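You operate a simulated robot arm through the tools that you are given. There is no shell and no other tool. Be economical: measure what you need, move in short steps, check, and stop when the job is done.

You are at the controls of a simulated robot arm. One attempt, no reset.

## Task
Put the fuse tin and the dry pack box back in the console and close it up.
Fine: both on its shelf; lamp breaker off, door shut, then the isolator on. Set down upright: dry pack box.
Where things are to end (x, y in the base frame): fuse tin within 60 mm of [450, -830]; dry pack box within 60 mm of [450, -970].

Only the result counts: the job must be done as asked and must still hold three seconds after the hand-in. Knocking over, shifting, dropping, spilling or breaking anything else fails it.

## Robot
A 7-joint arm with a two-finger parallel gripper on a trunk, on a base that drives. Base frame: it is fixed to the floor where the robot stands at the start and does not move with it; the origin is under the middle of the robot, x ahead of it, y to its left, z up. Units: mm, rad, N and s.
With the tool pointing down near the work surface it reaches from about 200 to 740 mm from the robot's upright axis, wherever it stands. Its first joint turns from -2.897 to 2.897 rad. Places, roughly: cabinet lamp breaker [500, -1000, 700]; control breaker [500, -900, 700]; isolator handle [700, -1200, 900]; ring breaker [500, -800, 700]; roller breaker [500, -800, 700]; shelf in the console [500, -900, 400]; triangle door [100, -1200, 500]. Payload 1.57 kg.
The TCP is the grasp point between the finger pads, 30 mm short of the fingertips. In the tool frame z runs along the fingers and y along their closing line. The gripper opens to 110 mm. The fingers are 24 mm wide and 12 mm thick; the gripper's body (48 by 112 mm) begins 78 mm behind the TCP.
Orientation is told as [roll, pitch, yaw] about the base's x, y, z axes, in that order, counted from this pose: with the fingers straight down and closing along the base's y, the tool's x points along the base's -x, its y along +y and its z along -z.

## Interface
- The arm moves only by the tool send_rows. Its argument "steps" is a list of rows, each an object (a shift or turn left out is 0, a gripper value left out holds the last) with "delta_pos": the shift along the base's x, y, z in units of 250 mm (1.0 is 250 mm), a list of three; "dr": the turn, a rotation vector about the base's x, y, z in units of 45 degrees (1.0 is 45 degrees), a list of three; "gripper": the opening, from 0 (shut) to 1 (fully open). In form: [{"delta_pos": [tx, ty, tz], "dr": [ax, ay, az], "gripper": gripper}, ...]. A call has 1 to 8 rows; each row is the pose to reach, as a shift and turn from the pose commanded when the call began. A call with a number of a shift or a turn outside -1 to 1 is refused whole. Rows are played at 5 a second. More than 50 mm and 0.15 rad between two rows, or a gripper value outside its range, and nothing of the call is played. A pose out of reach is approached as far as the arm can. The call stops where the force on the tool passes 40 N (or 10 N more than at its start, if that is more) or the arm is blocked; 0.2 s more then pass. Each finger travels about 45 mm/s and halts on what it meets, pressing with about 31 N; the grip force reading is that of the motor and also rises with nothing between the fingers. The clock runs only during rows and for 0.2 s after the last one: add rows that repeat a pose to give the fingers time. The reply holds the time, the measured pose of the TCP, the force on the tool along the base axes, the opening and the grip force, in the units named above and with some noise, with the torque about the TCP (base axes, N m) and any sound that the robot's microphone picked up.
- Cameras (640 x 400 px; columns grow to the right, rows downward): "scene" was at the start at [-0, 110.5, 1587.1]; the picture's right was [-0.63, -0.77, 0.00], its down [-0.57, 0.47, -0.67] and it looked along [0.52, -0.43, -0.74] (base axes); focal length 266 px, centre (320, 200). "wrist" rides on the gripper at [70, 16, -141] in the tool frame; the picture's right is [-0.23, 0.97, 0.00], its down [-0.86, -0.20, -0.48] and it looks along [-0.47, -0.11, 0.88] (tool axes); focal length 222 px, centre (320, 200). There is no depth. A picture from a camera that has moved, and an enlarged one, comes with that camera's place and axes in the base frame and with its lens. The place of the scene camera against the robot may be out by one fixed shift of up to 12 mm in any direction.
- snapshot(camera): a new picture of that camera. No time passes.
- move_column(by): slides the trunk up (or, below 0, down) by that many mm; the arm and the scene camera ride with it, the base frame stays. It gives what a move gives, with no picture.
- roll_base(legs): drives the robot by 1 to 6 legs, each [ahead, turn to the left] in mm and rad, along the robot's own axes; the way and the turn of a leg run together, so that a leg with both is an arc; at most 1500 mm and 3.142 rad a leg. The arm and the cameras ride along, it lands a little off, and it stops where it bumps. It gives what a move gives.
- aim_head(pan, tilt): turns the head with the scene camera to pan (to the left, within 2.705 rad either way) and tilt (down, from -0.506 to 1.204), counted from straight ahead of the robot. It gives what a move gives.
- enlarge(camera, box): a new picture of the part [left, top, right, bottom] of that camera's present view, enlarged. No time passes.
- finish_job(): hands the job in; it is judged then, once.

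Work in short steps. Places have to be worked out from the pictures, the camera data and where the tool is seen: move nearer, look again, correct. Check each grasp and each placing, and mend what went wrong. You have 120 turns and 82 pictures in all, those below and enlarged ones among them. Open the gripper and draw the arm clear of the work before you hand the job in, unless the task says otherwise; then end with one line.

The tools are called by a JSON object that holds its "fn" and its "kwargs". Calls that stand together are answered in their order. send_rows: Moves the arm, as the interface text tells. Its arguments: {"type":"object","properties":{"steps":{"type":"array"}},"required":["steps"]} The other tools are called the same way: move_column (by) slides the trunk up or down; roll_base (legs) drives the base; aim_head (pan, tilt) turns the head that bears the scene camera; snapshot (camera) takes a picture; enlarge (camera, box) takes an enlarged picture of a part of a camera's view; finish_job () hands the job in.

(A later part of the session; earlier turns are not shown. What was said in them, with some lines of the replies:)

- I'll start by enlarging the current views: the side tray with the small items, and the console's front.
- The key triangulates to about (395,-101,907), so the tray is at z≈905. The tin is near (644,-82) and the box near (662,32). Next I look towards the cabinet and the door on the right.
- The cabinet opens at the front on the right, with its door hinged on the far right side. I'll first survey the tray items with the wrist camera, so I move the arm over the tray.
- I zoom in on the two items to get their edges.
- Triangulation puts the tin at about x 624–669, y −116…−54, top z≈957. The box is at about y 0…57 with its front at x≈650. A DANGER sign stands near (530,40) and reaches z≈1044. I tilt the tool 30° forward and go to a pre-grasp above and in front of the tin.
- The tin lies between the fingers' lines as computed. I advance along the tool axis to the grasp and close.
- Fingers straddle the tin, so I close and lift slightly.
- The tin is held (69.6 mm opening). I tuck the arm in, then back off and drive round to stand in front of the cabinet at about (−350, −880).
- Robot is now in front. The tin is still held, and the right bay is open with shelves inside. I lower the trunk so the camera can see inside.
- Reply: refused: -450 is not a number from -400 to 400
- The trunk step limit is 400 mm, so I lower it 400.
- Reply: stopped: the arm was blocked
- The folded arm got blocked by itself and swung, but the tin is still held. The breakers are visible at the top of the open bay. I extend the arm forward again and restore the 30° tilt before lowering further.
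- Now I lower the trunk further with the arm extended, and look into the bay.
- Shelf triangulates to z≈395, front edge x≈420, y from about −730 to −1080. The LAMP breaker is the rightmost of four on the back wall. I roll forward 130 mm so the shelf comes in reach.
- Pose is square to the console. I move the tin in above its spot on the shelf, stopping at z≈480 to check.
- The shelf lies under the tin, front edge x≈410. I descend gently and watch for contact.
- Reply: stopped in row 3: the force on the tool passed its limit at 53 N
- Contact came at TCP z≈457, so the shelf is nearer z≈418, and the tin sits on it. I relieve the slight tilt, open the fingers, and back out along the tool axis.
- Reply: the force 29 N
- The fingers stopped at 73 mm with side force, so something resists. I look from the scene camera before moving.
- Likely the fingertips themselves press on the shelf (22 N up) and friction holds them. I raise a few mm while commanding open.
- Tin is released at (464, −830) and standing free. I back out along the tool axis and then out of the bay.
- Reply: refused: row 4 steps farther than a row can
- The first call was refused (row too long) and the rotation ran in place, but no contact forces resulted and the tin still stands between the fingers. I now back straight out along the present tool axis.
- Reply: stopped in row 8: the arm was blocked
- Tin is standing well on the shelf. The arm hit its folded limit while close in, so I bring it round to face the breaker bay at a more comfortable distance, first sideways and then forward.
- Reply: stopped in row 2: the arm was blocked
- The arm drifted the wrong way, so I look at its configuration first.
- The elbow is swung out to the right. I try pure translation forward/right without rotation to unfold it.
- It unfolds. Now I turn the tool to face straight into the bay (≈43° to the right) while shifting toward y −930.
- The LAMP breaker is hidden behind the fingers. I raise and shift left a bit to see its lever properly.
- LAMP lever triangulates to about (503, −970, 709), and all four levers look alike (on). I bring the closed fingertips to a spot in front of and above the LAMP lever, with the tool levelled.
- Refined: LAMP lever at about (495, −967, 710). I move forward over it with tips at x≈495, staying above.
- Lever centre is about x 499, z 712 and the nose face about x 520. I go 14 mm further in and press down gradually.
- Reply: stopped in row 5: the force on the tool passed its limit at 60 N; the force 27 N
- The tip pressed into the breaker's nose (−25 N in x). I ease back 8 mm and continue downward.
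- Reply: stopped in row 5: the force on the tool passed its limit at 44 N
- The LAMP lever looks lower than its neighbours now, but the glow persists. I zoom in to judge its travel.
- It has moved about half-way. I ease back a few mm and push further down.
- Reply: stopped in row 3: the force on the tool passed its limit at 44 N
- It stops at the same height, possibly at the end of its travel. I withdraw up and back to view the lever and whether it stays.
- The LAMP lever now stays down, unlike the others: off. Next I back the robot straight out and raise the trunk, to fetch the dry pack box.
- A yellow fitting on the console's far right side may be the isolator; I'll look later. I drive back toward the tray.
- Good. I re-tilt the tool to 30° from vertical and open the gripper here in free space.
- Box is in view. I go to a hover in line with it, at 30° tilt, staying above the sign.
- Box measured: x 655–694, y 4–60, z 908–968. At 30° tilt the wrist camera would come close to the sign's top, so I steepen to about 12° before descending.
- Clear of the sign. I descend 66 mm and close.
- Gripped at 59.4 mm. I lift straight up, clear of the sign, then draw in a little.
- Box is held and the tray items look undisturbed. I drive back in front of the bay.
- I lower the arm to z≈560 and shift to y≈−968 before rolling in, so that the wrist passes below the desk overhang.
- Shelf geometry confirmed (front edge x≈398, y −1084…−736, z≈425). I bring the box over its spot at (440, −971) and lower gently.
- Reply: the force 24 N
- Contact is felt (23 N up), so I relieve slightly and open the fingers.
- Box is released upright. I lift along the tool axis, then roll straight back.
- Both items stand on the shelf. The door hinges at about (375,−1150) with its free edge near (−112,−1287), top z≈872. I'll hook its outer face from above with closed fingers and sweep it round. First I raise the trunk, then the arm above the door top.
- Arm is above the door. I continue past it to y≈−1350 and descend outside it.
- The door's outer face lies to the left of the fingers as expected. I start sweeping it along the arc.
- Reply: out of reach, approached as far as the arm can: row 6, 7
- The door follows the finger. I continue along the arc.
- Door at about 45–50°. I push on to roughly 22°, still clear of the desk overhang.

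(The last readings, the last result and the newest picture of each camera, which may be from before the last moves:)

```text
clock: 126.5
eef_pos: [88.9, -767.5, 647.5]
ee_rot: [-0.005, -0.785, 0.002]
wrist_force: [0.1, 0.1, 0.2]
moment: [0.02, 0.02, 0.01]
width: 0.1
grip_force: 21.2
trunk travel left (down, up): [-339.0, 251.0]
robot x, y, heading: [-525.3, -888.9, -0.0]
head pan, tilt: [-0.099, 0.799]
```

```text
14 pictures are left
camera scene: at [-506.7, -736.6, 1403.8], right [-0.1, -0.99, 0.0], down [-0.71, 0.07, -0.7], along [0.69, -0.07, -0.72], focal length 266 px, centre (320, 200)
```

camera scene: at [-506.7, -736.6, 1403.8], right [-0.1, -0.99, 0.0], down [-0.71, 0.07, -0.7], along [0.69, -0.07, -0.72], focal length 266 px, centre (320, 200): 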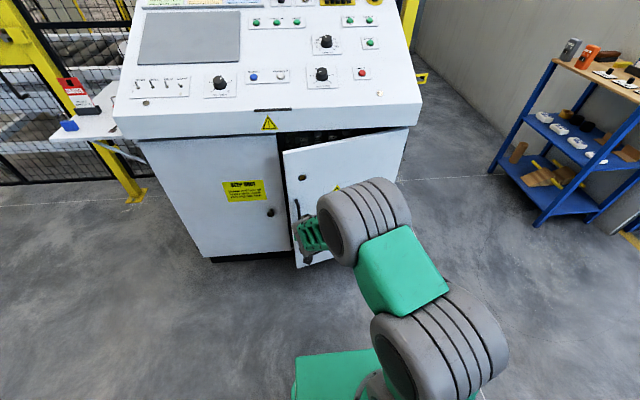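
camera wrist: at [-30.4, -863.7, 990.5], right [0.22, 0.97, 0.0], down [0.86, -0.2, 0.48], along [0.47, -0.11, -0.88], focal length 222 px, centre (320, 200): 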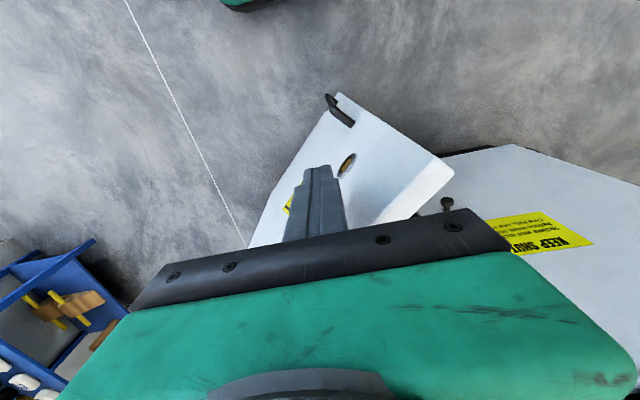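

Door is ajar about 20°. Its handle is near y −719, so I shift to y≈−832, pull in a little, then roll the base forward.

{"fn": "send_rows", "kwargs": {"steps": [{"delta_pos": [-0.1, -0.1, 0]}, {"delta_pos": [-0.2, -0.2, 0]}, {"delta_pos": [-0.24, -0.26, 0]}, {"delta_pos": [-0.24, -0.26, 0]}]}}

{"fn": "roll_base", "kwargs": {"legs": [[180, 0]]}}

```text
clock: 127.5
eef_pos: [29.9, -830.7, 647.4]
ee_rot: [-0.002, -0.787, 0.0]
wrist_force: [0.5, -0.2, -0.3]
moment: [0.01, -0.02, -0.02]
width: 0.0
grip_force: 21.4
trunk travel left (down, up): [-339.0, 251.0]
robot x, y, heading: [-524.1, -889.8, -0.001]
head pan, tilt: [-0.099, 0.799]
```

```text
clock: 129.0
eef_pos: [211.9, -831.3, 649.4]
ee_rot: [-0.004, -0.784, -0.002]
wrist_force: [-0.2, 0.7, 0.4]
moment: [0.02, 0.01, -0.01]
width: 0.0
grip_force: 20.9
trunk travel left (down, up): [-339.0, 251.0]
robot x, y, heading: [-343.7, -888.3, -0.001]
head pan, tilt: [-0.099, 0.799]
```

Now I push the door straight in with the fingertips.

{"fn": "send_rows", "kwargs": {"steps": [{"delta_pos": [0.14, 0, 0]}, {"delta_pos": [0.26, 0, 0]}, {"delta_pos": [0.36, 0, 0]}, {"delta_pos": [0.44, 0, 0]}, {"delta_pos": [0.5, 0, 0]}, {"delta_pos": [0.55, 0, 0]}, {"delta_pos": [0.6, 0, 0]}, {"delta_pos": [0.62, 0, 0]}]}}

{"fn": "snapshot", "kwargs": {"camera": "scene"}}

```text
clock: 130.2
eef_pos: [325.6, -832.0, 645.8]
ee_rot: [-0.005, -0.773, 0.0]
wrist_force: [-25.6, -1.4, 18.3]
moment: [0.04, -0.24, -0.06]
width: 0.0
grip_force: 21.4
trunk travel left (down, up): [-339.0, 251.0]
robot x, y, heading: [-344.0, -890.9, 0.001]
head pan, tilt: [-0.099, 0.799]
stopped in row 5: the force on the tool passed its limit at 74 N (the readings are from after the stop); the commanded pose is now the measured one
```

```text
13 pictures are left
camera scene: at [-328.2, -736.8, 1404.1], right [-0.1, -0.99, 0.0], down [-0.71, 0.07, -0.7], along [0.7, -0.07, -0.72], focal length 266 px, centre (320, 200)
```

scene: 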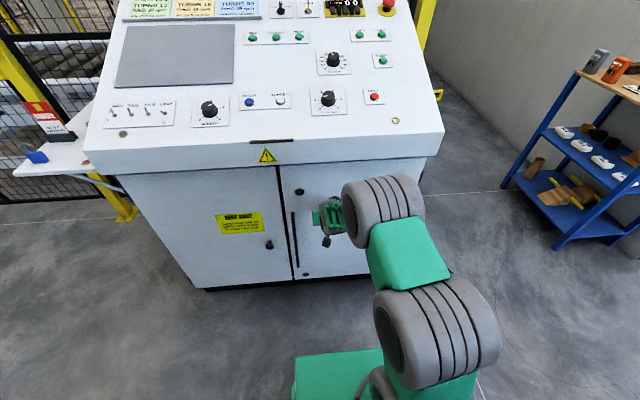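

The push ended on a hard stop with the door flush. I draw back and zoom to check the gap.

{"fn": "send_rows", "kwargs": {"steps": [{"delta_pos": [-0.15, 0, 0]}, {"delta_pos": [-0.34, 0, 0]}, {"delta_pos": [-0.5, 0, 0]}, {"delta_pos": [-0.5, 0, 0]}]}}

{"fn": "enlarge", "kwargs": {"camera": "scene", "box": [180, 130, 460, 300]}}

```text
clock: 131.2
eef_pos: [201.2, -833.4, 646.5]
ee_rot: [-0.007, -0.772, 0.0]
wrist_force: [-0.3, 0.2, 0.4]
moment: [-0.01, 0.01, -0.01]
width: 0.0
grip_force: 20.9
trunk travel left (down, up): [-339.0, 251.0]
robot x, y, heading: [-344.8, -886.8, -0.0]
head pan, tilt: [-0.099, 0.799]
```

```text
2.29 times, centred on (320, 215) of scene
camera zoom: at [-325.1, -736.7, 1403.8], right [-0.1, -0.99, 0.0], down [-0.71, 0.07, -0.7], along [0.69, -0.07, -0.72], focal length 608 px, centre (320, 166)
```

zoom: 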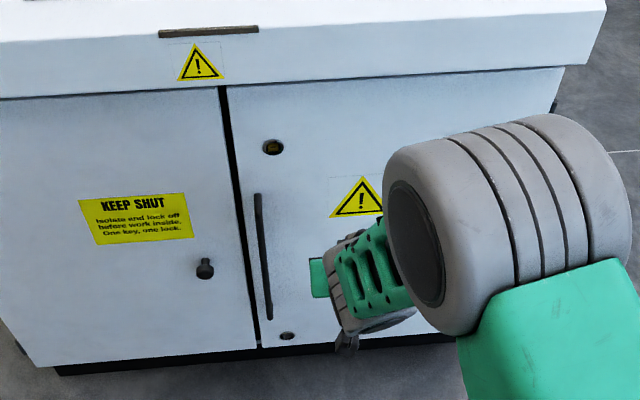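

The door is shut. Now the isolator: I back away, raise the trunk, and drive round to the console's right side to look.

{"fn": "roll_base", "kwargs": {"legs": [[-150, 0], [0, -1.571], [1000, 0], [0, 1.571]]}}

{"fn": "move_column", "kwargs": {"by": 220}}

{"fn": "aim_head", "kwargs": {"pan": 0.45, "tilt": 0.45}}

{"fn": "snapshot", "kwargs": {"camera": "scene"}}

```text
clock: 145.1
eef_pos: [90.5, -1822.3, 645.1]
ee_rot: [-0.004, -0.772, 0.06]
wrist_force: [-0.4, -0.3, -0.3]
moment: [0.01, -0.01, 0.01]
width: 0.1
grip_force: 20.9
trunk travel left (down, up): [-339.0, 251.0]
robot x, y, heading: [-448.6, -1910.1, 0.053]
head pan, tilt: [-0.099, 0.799]
```

```text
clock: 147.4
eef_pos: [91.6, -1822.8, 865.9]
ee_rot: [-0.004, -0.773, 0.06]
wrist_force: [-0.3, -1.5, -0.6]
moment: [0.01, -0.02, -0.01]
width: 0.1
grip_force: 21.1
trunk travel left (down, up): [-559.0, 31.0]
robot x, y, heading: [-451.2, -1911.1, 0.054]
head pan, tilt: [-0.099, 0.799]
```

```text
clock: 148.4
eef_pos: [89.7, -1822.1, 866.5]
ee_rot: [-0.003, -0.773, 0.059]
wrist_force: [0.1, 0.1, -0.3]
moment: [-0.02, 0.0, -0.02]
width: 0.4
grip_force: 21.6
trunk travel left (down, up): [-559.0, 31.0]
robot x, y, heading: [-453.3, -1909.7, 0.054]
head pan, tilt: [0.45, 0.45]
```

```text
11 pictures are left
camera scene: at [-441.1, -1710.1, 1654.1], right [0.49, -0.87, 0.0], down [-0.38, -0.21, -0.9], along [0.79, 0.44, -0.44], focal length 266 px, centre (320, 200)
```

scene: 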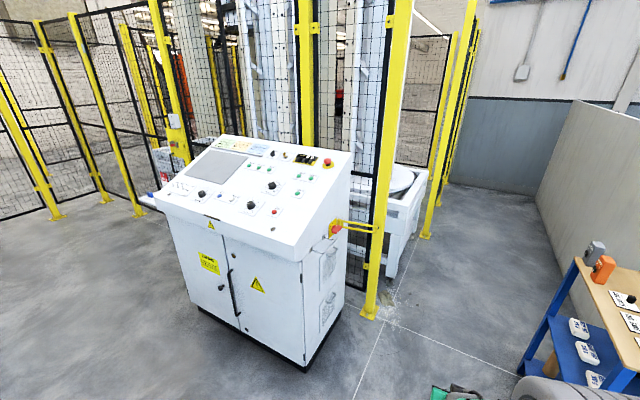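

The isolator is on the console's right side near pixel (336,228), so I zoom in.

{"fn": "enlarge", "kwargs": {"camera": "scene", "box": [300, 195, 400, 265]}}

```text
5.71 times, centred on (350, 230) of scene
camera zoom: at [-441.1, -1710.1, 1654.1], right [0.49, -0.87, 0.0], down [-0.38, -0.21, -0.9], along [0.79, 0.44, -0.44], focal length 1519 px, centre (149, 29)
```

zoom: 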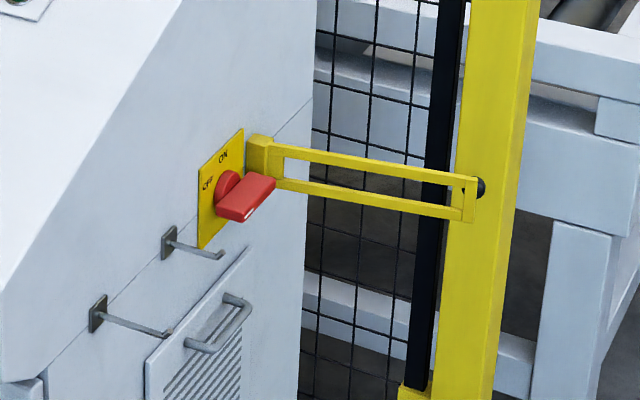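

The isolator hub is near (640, −1195, 910): red bar currently along x (OFF), ON at top, with a yellow bracket protruding to its +x side. I drive to stand off its side facing +y, turning well clear of the bracket.

{"fn": "roll_base", "kwargs": {"legs": [[0, -0.155], [1080, 0], [0, 1.67]]}}

{"fn": "aim_head", "kwargs": {"pan": 0.1, "tilt": 0.6}}

{"fn": "snapshot", "kwargs": {"camera": "scene"}}

```text
clock: 155.9
eef_pos: [1160.5, -1881.1, 867.4]
ee_rot: [-0.005, -0.772, 0.157]
wrist_force: [0.0, 0.5, 0.2]
moment: [-0.03, -0.01, 0.02]
width: 0.0
grip_force: 20.6
trunk travel left (down, up): [-559.0, 31.0]
robot x, y, heading: [631.3, -2010.3, 0.149]
head pan, tilt: [0.45, 0.45]
stopped in leg 3: the robot was blocked; the commanded pose is now the measured one
```

```text
clock: 156.7
eef_pos: [1159.6, -1880.4, 866.5]
ee_rot: [-0.005, -0.773, 0.156]
wrist_force: [0.8, 0.6, -0.1]
moment: [0.02, -0.01, 0.03]
width: 0.0
grip_force: 21.4
trunk travel left (down, up): [-559.0, 31.0]
robot x, y, heading: [628.2, -2005.1, 0.148]
head pan, tilt: [0.099, 0.6]
```

```text
9 pictures are left
camera scene: at [630.0, -1836.7, 1640.7], right [0.25, -0.97, 0.0], down [-0.55, -0.14, -0.83], along [0.8, 0.2, -0.56], focal length 266 px, centre (320, 200)
```

scene: 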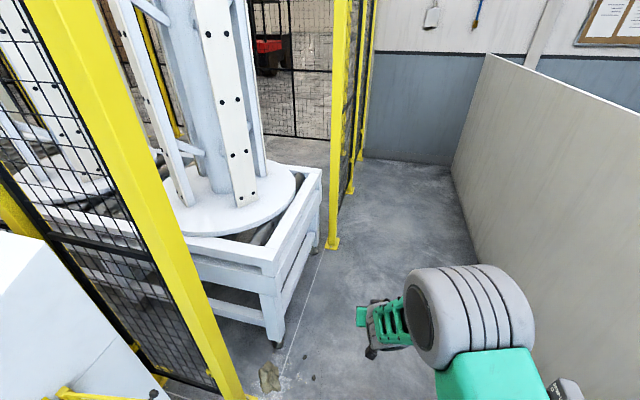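

The turn was blocked, so I look right/back at what is near the base before moving again.

{"fn": "aim_head", "kwargs": {"pan": -1.2, "tilt": 0.95}}

{"fn": "snapshot", "kwargs": {"camera": "scene"}}

```text
clock: 158.2
eef_pos: [1161.2, -1880.3, 867.7]
ee_rot: [-0.005, -0.774, 0.157]
wrist_force: [0.4, -0.6, -0.4]
moment: [-0.01, 0.0, 0.01]
width: 0.0
grip_force: 21.5
trunk travel left (down, up): [-559.0, 31.0]
robot x, y, heading: [623.9, -2008.1, 0.151]
head pan, tilt: [-1.201, 0.949]
```

```text
8 pictures are left
camera scene: at [580.4, -1921.6, 1612.3], right [-0.87, -0.5, 0.0], down [-0.4, 0.71, -0.58], along [0.29, -0.51, -0.81], focal length 266 px, centre (320, 200)
```

scene: 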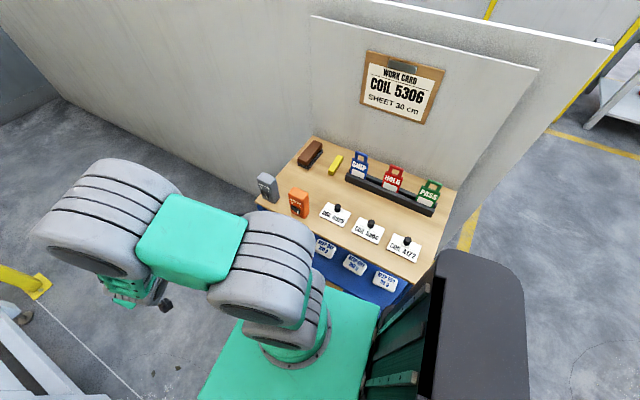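

The rack table's corner is right at the base's right side (only touched; items undisturbed). I raise the arm, then ease right, back away, and come in on a better line.

{"fn": "send_rows", "kwargs": {"steps": [{"delta_pos": [0, 0, 0.18]}, {"delta_pos": [0, 0, 0.36]}, {"delta_pos": [0, 0, 0.54]}, {"delta_pos": [0, 0, 0.72]}, {"delta_pos": [0, 0, 0.9]}, {"delta_pos": [0, 0, 0.9]}]}}

{"fn": "roll_base", "kwargs": {"legs": [[0, -0.07], [-650, 0]]}}

```text
clock: 159.6
eef_pos: [1161.5, -1880.8, 1090.4]
ee_rot: [-0.005, -0.773, 0.154]
wrist_force: [0.1, -1.3, 0.2]
moment: [0.0, -0.02, 0.01]
width: 0.0
grip_force: 21.1
trunk travel left (down, up): [-559.0, 31.0]
robot x, y, heading: [626.3, -2008.2, 0.149]
head pan, tilt: [-1.201, 0.949]
```

```text
clock: 161.8
eef_pos: [1025.7, -1912.8, 1089.8]
ee_rot: [-0.005, -0.773, 0.117]
wrist_force: [-0.7, -0.1, 0.1]
moment: [0.02, 0.01, 0.0]
width: 0.0
grip_force: 21.5
trunk travel left (down, up): [-559.0, 31.0]
robot x, y, heading: [490.6, -2016.1, 0.241]
head pan, tilt: [-1.201, 0.949]
stopped in leg 2: the robot was blocked; the commanded pose is now the measured one
```

Blocked again after 136 mm. I re-read the pose and look at the contact side.

{"fn": "aim_head", "kwargs": {"pan": -1.9, "tilt": 1.0}}

{"fn": "snapshot", "kwargs": {"camera": "scene"}}

```text
clock: 162.8
eef_pos: [1028.1, -1910.3, 1088.4]
ee_rot: [-0.006, -0.77, 0.116]
wrist_force: [-0.3, 0.0, 0.6]
moment: [0.03, -0.02, 0.0]
width: 0.1
grip_force: 21.0
trunk travel left (down, up): [-559.0, 31.0]
robot x, y, heading: [492.7, -2016.8, 0.246]
head pan, tilt: [-1.901, 1.0]
```

```text
7 pictures are left
camera scene: at [387.1, -1944.0, 1608.6], right [-1.0, 0.08, 0.0], down [0.07, 0.84, -0.54], along [-0.05, -0.54, -0.84], focal length 266 px, centre (320, 200)
```

scene: 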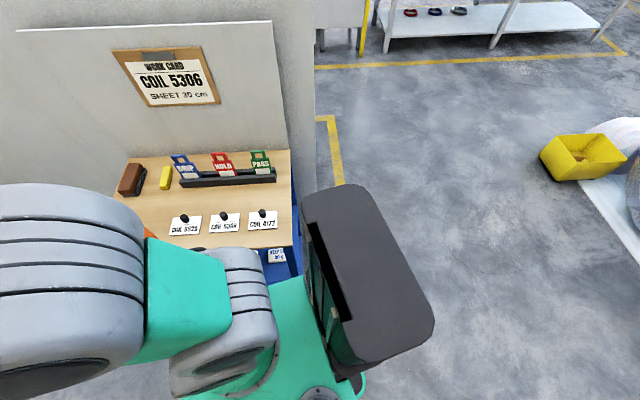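

The robot sits beside the rack table's end. A right turn moves its rear corner away from the table, so I try that alone and read back.

{"fn": "roll_base", "kwargs": {"legs": [[0, -0.2]]}}

```text
clock: 164.0
eef_pos: [1045.5, -2019.1, 1088.0]
ee_rot: [-0.007, -0.77, -0.085]
wrist_force: [-0.3, -0.9, 0.0]
moment: [0.0, 0.01, 0.02]
width: 0.1
grip_force: 20.8
trunk travel left (down, up): [-559.0, 31.0]
robot x, y, heading: [494.3, -2014.2, 0.109]
head pan, tilt: [-1.901, 1.0]
```

Heading is now 0.109. Before backing I check what lies behind on the right.

{"fn": "aim_head", "kwargs": {"pan": -2.5, "tilt": 1.1}}

{"fn": "snapshot", "kwargs": {"camera": "scene"}}

```text
clock: 165.0
eef_pos: [1046.8, -2018.4, 1088.8]
ee_rot: [-0.007, -0.769, -0.083]
wrist_force: [-0.6, 0.1, -0.2]
moment: [-0.01, -0.02, -0.01]
width: 0.0
grip_force: 21.0
trunk travel left (down, up): [-559.0, 31.0]
robot x, y, heading: [496.2, -2012.2, 0.105]
head pan, tilt: [-2.499, 1.1]
```

```text
6 pictures are left
camera scene: at [372.3, -1902.5, 1602.0], right [-0.68, 0.73, 0.0], down [0.65, 0.61, -0.45], along [-0.33, -0.31, -0.89], focal length 266 px, centre (320, 200)
```

scene: 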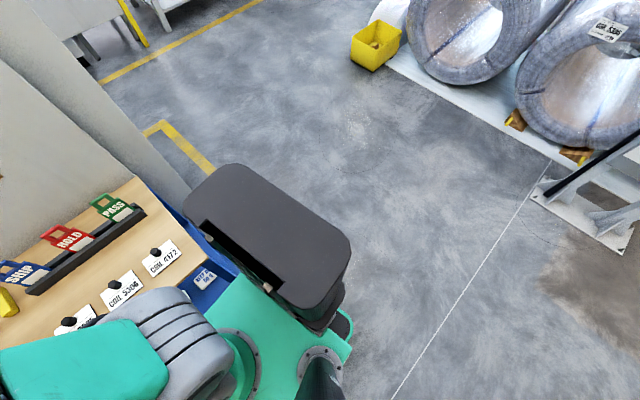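

Behind is free floor; only the robot's own column is next to the table end. I back off in a short leg.

{"fn": "roll_base", "kwargs": {"legs": [[-200, 0]]}}

```text
clock: 166.2
eef_pos: [986.4, -1998.7, 1087.0]
ee_rot: [-0.005, -0.771, -0.034]
wrist_force: [0.0, 0.7, -1.2]
moment: [-0.01, 0.04, 0.01]
width: 0.1
grip_force: 21.3
trunk travel left (down, up): [-559.0, 31.0]
robot x, y, heading: [433.3, -2013.2, 0.311]
head pan, tilt: [-2.499, 1.1]
stopped in leg 1: the robot was blocked; the commanded pose is now the measured one
```

The right side drags on the table corner, which rotates the base left when backing. I turn right clear of it and check the reading before backing.

{"fn": "roll_base", "kwargs": {"legs": [[0, -0.36]]}}

```text
clock: 167.7
eef_pos: [970.8, -2173.4, 1089.9]
ee_rot: [-0.003, -0.772, -0.358]
wrist_force: [0.0, -0.4, -0.4]
moment: [-0.05, 0.03, -0.05]
width: 0.0
grip_force: 21.5
trunk travel left (down, up): [-559.0, 31.0]
robot x, y, heading: [444.9, -2003.6, 0.087]
head pan, tilt: [-2.499, 1.1]
stopped in leg 1: the robot was blocked; the commanded pose is now the measured one
```

The base is alongside the table's front with its corner at mid-body. First I swing the arm back to the front, away from the table, without touching anything.

{"fn": "send_rows", "kwargs": {"steps": [{"delta_pos": [0.02, 0.18, 0], "dr": [0, 0, 0.1]}, {"delta_pos": [0.04, 0.36, 0], "dr": [0, 0, 0.2]}, {"delta_pos": [0.06, 0.53, 0], "dr": [0, 0, 0.3]}, {"delta_pos": [0.07, 0.7, 0], "dr": [0, 0, 0.4]}, {"delta_pos": [0.07, 0.86, 0], "dr": [0, 0, 0.5]}, {"delta_pos": [0.07, 0.98, 0], "dr": [0, 0, 0.57]}]}}

{"fn": "roll_base", "kwargs": {"legs": [[-120, -0.05]]}}

```text
clock: 169.1
eef_pos: [987.8, -1927.4, 1088.1]
ee_rot: [-0.006, -0.771, 0.095]
wrist_force: [-1.0, 0.0, -0.3]
moment: [-0.01, 0.0, 0.0]
width: 0.0
grip_force: 21.1
trunk travel left (down, up): [-559.0, 31.0]
robot x, y, heading: [442.4, -2004.5, 0.092]
head pan, tilt: [-2.499, 1.1]
```

```text
clock: 170.4
eef_pos: [869.3, -1962.6, 1089.1]
ee_rot: [-0.003, -0.773, 0.042]
wrist_force: [0.6, 0.1, 0.3]
moment: [-0.03, 0.0, 0.03]
width: 0.0
grip_force: 21.3
trunk travel left (down, up): [-559.0, 31.0]
robot x, y, heading: [321.3, -2012.1, 0.042]
head pan, tilt: [-2.499, 1.1]
```

Free now. I back further, retract the arm slightly, then approach on a line well away from the table.

{"fn": "send_rows", "kwargs": {"steps": [{"delta_pos": [-0.15, 0, 0]}, {"delta_pos": [-0.26, 0, 0.02]}, {"delta_pos": [-0.26, 0, 0.02]}]}}

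{"fn": "roll_base", "kwargs": {"legs": [[-400, 0], [0, 0.3]]}}

```text
clock: 171.2
eef_pos: [803.8, -1962.6, 1094.3]
ee_rot: [-0.005, -0.771, 0.042]
wrist_force: [-0.6, 0.3, -1.0]
moment: [-0.01, -0.01, 0.0]
width: 0.2
grip_force: 21.8
trunk travel left (down, up): [-559.0, 31.0]
robot x, y, heading: [323.9, -2009.1, 0.044]
head pan, tilt: [-2.499, 1.1]
```

```text
clock: 174.6
eef_pos: [369.0, -1840.0, 1094.9]
ee_rot: [-0.006, -0.771, 0.34]
wrist_force: [0.4, 0.0, 0.2]
moment: [0.0, 0.01, -0.03]
width: 0.0
grip_force: 21.5
trunk travel left (down, up): [-559.0, 31.0]
robot x, y, heading: [-75.3, -2028.4, 0.333]
head pan, tilt: [-2.499, 1.1]
```

On track; forward 683 mm and then turn to face +y.

{"fn": "roll_base", "kwargs": {"legs": [[0, 0.025], [683, 0]]}}

{"fn": "roll_base", "kwargs": {"legs": [[0, 1.21]]}}

```text
clock: 178.7
eef_pos: [1000.5, -1587.7, 1095.1]
ee_rot: [-0.004, -0.771, 0.365]
wrist_force: [0.2, 0.4, -0.5]
moment: [-0.03, -0.01, 0.01]
width: 0.1
grip_force: 21.7
trunk travel left (down, up): [-559.0, 31.0]
robot x, y, heading: [558.2, -1785.7, 0.364]
head pan, tilt: [-2.499, 1.1]
```

```text
clock: 182.2
eef_pos: [524.4, -1303.8, 1094.2]
ee_rot: [-0.003, -0.772, 1.584]
wrist_force: [-0.1, 0.3, -0.8]
moment: [-0.02, -0.01, 0.0]
width: 0.1
grip_force: 21.0
trunk travel left (down, up): [-559.0, 31.0]
robot x, y, heading: [559.1, -1784.5, 1.579]
head pan, tilt: [-2.499, 1.1]
```

I'm facing the isolator. One picture to localise it precisely.

{"fn": "aim_head", "kwargs": {"pan": -0.3, "tilt": 0.8}}

{"fn": "enlarge", "kwargs": {"camera": "scene", "box": [160, 60, 480, 260]}}

{"fn": "enlarge", "kwargs": {"camera": "wrist", "box": [0, 0, 640, 250]}}

```text
clock: 184.2
eef_pos: [523.7, -1302.6, 1093.9]
ee_rot: [-0.006, -0.771, 1.584]
wrist_force: [0.5, 0.8, -0.5]
moment: [0.0, 0.03, -0.01]
width: 0.0
grip_force: 21.8
trunk travel left (down, up): [-559.0, 31.0]
robot x, y, heading: [561.3, -1786.2, 1.58]
head pan, tilt: [-0.3, 0.799]
```

```text
2.00 times, centred on (320, 160) of scene
camera zoom: at [426.7, -1764.6, 1623.8], right [0.96, -0.29, 0.0], down [-0.21, -0.69, -0.7], along [0.2, 0.67, -0.72], focal length 532 px, centre (320, 280)
```

zoom: 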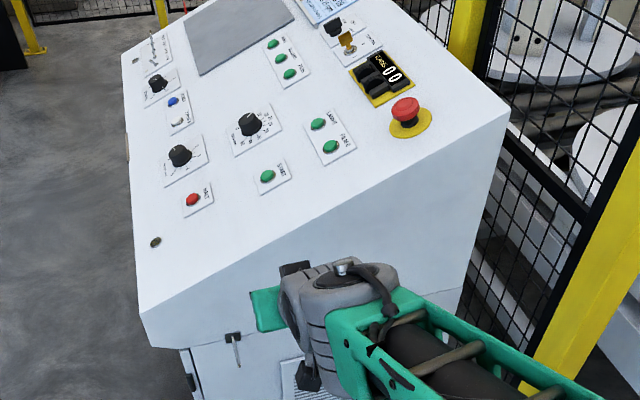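

```text
1.00 times, centred on (320, 125) of wrist (not enlarged: the box is as wide or as high as the picture)
camera zoom: at [508.4, -1450.9, 1147.5], right [-0.98, 0.15, 0.16], down [0.19, 0.28, 0.94], along [0.1, 0.95, -0.3], focal length 222 px, centre (320, 275)
```

zoom: 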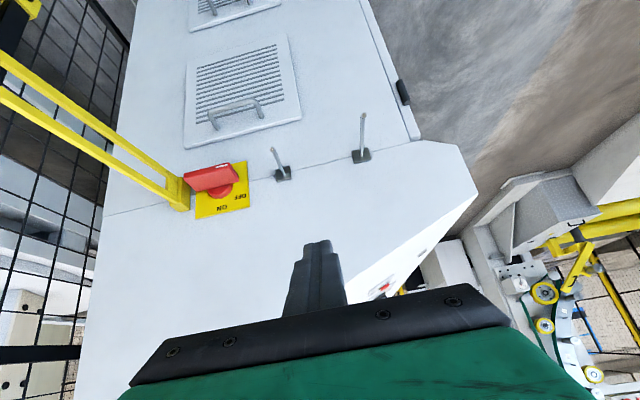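

Now clear: hub at about (671, −1175, 890), bar from x≈625 to 709 at y≈−1205, ON upward. I'll lift the −x end of the bar with closed fingertips. I lower the trunk first.

{"fn": "move_column", "kwargs": {"by": -320}}

{"fn": "send_rows", "kwargs": {"steps": [{"delta_pos": [0.08, 0.02, 0.05], "dr": [0.137, 0, 0]}, {"delta_pos": [0.16, 0.04, 0.1], "dr": [0.274, 0, 0]}, {"delta_pos": [0.24, 0.08, 0.15], "dr": [0.41, 0, 0]}, {"delta_pos": [0.32, 0.11, 0.19], "dr": [0.547, 0, 0]}, {"delta_pos": [0.4, 0.14, 0.23], "dr": [0.684, 0, 0]}, {"delta_pos": [0.444, 0.16, 0.26], "dr": [0.82, 0, 0]}, {"delta_pos": [0.444, 0.16, 0.26], "dr": [0.82, 0, 0]}]}}

```text
clock: 187.4
eef_pos: [524.1, -1303.7, 774.2]
ee_rot: [-0.005, -0.772, 1.585]
wrist_force: [-0.4, -0.1, -1.3]
moment: [0.01, -0.01, 0.0]
width: 0.3
grip_force: 21.3
trunk travel left (down, up): [-239.0, 351.0]
robot x, y, heading: [558.6, -1788.4, 1.583]
head pan, tilt: [-0.3, 0.799]
```

```text
clock: 189.0
eef_pos: [637.0, -1263.7, 839.5]
ee_rot: [-0.061, -1.418, 1.639]
wrist_force: [-0.3, -0.6, -0.6]
moment: [0.02, 0.03, 0.0]
width: 0.0
grip_force: 21.2
trunk travel left (down, up): [-239.0, 351.0]
robot x, y, heading: [558.6, -1784.2, 1.577]
head pan, tilt: [-0.3, 0.799]
```

I check alignment with the wrist camera.

{"fn": "snapshot", "kwargs": {"camera": "wrist"}}

```text
3 pictures are left
camera wrist: at [620.9, -1412.8, 792.9], right [-0.98, 0.03, 0.22], down [0.19, -0.34, 0.92], along [0.1, 0.94, 0.33], focal length 222 px, centre (320, 200)
```

wrist: 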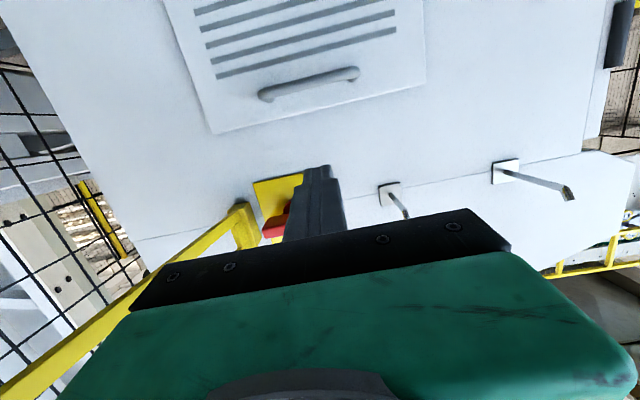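

Finger is just below and outboard of the bar's −x end, clear of the bracket. I move in 42 mm and sweep up along the bar's arc.

{"fn": "send_rows", "kwargs": {"steps": [{"delta_pos": [-0.008, 0.084, 0]}, {"delta_pos": [-0.008, 0.168, 0]}, {"delta_pos": [-0.008, 0.168, 0.124]}, {"delta_pos": [-0.036, 0.168, 0.208]}, {"delta_pos": [-0.02, 0.168, 0.296]}, {"delta_pos": [0.008, 0.168, 0.336]}, {"delta_pos": [0.04, 0.168, 0.364]}, {"delta_pos": [0.064, 0.168, 0.38]}]}}

```text
clock: 190.8
eef_pos: [650.5, -1223.1, 934.9]
ee_rot: [-0.067, -1.416, 1.643]
wrist_force: [0.3, -0.3, 0.2]
moment: [-0.03, -0.01, 0.03]
width: 0.1
grip_force: 21.2
trunk travel left (down, up): [-239.0, 351.0]
robot x, y, heading: [559.8, -1784.9, 1.584]
head pan, tilt: [-0.3, 0.799]
```

No residual force at the end. I back off and look.

{"fn": "send_rows", "kwargs": {"steps": [{"delta_pos": [-0.03, -0.04, 0]}, {"delta_pos": [-0.08, -0.2, 0.05]}, {"delta_pos": [-0.14, -0.36, 0.1]}, {"delta_pos": [-0.14, -0.36, 0.1]}]}}

{"fn": "snapshot", "kwargs": {"camera": "wrist"}}

```text
clock: 191.8
eef_pos: [616.1, -1300.6, 882.4]
ee_rot: [0.276, -1.244, 1.32]
wrist_force: [-0.3, 0.1, 0.3]
moment: [-0.03, 0.03, 0.01]
width: 0.0
grip_force: 21.9
trunk travel left (down, up): [-239.0, 351.0]
robot x, y, heading: [560.4, -1788.0, 1.582]
head pan, tilt: [-0.3, 0.799]
stopped in row 4: the arm was blocked; the commanded pose is now the measured one
```

```text
2 pictures are left
camera wrist: at [598.5, -1455.3, 861.9], right [-0.95, 0.06, 0.3], down [0.29, -0.19, 0.94], along [0.11, 0.98, 0.16], focal length 222 px, centre (320, 200)
```

wrist: 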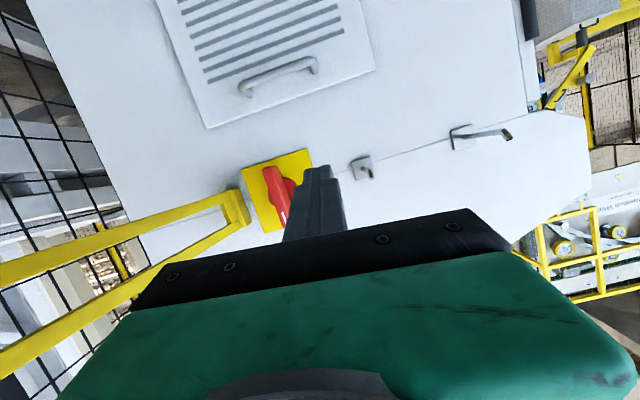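

The bar now looks vertical (ON). One zoom to confirm.

{"fn": "enlarge", "kwargs": {"camera": "wrist", "box": [220, 130, 340, 250]}}

```text
3.33 times, centred on (280, 190) of wrist
camera zoom: at [598.5, -1455.3, 861.9], right [-0.95, 0.06, 0.3], down [0.29, -0.19, 0.94], along [0.11, 0.98, 0.16], focal length 740 px, centre (453, 233)
```

zoom: 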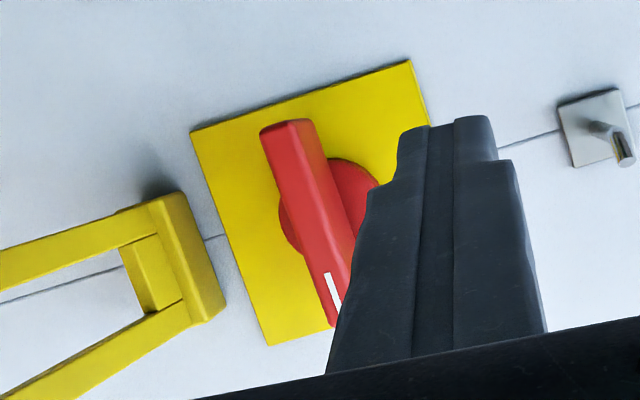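

The bar is parallel to the plate edge with its pointer up: ON. I back the base 80 mm, then open the gripper in free space.

{"fn": "roll_base", "kwargs": {"legs": [[-80, 0]]}}

{"fn": "send_rows", "kwargs": {"steps": [{"gripper": 0.5}, {"gripper": 0.8}, {"gripper": 0.8}, {"gripper": 0.8}]}}

{"fn": "snapshot", "kwargs": {"camera": "wrist"}}

```text
clock: 192.9
eef_pos: [616.1, -1380.9, 883.0]
ee_rot: [0.278, -1.241, 1.318]
wrist_force: [-0.5, -0.6, 0.2]
moment: [0.0, 0.01, 0.04]
width: 0.0
grip_force: 21.3
trunk travel left (down, up): [-239.0, 351.0]
robot x, y, heading: [561.8, -1864.5, 1.581]
head pan, tilt: [-0.3, 0.799]
```

```text
clock: 193.9
eef_pos: [616.2, -1380.3, 880.4]
ee_rot: [0.278, -1.241, 1.318]
wrist_force: [0.3, -1.1, 0.1]
moment: [0.0, 0.0, -0.02]
width: 84.1
grip_force: 0.0
trunk travel left (down, up): [-239.0, 351.0]
robot x, y, heading: [556.8, -1866.6, 1.583]
head pan, tilt: [-0.3, 0.799]
```

```text
0 pictures are left
camera wrist: at [598.9, -1535.6, 860.5], right [-0.95, 0.06, 0.3], down [0.29, -0.18, 0.94], along [0.11, 0.98, 0.16], focal length 222 px, centre (320, 200)
```

wrist: 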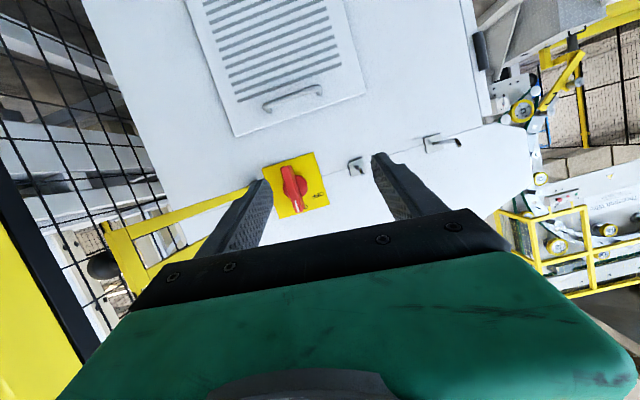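

The isolator stays ON, and the arm is clear with the gripper open. I hand the job in.

{"fn": "finish_job", "kwargs": {}}

```text
The job is handed in.
```

I handed the job in with the fuse tin and dry pack box on the console shelf, the lamp breaker off, the door shut and then the isolator on. While driving to the isolator, the base bumped and scraped the rack table several times. I saw nothing moved on it, but I took no picture after the last contacts.
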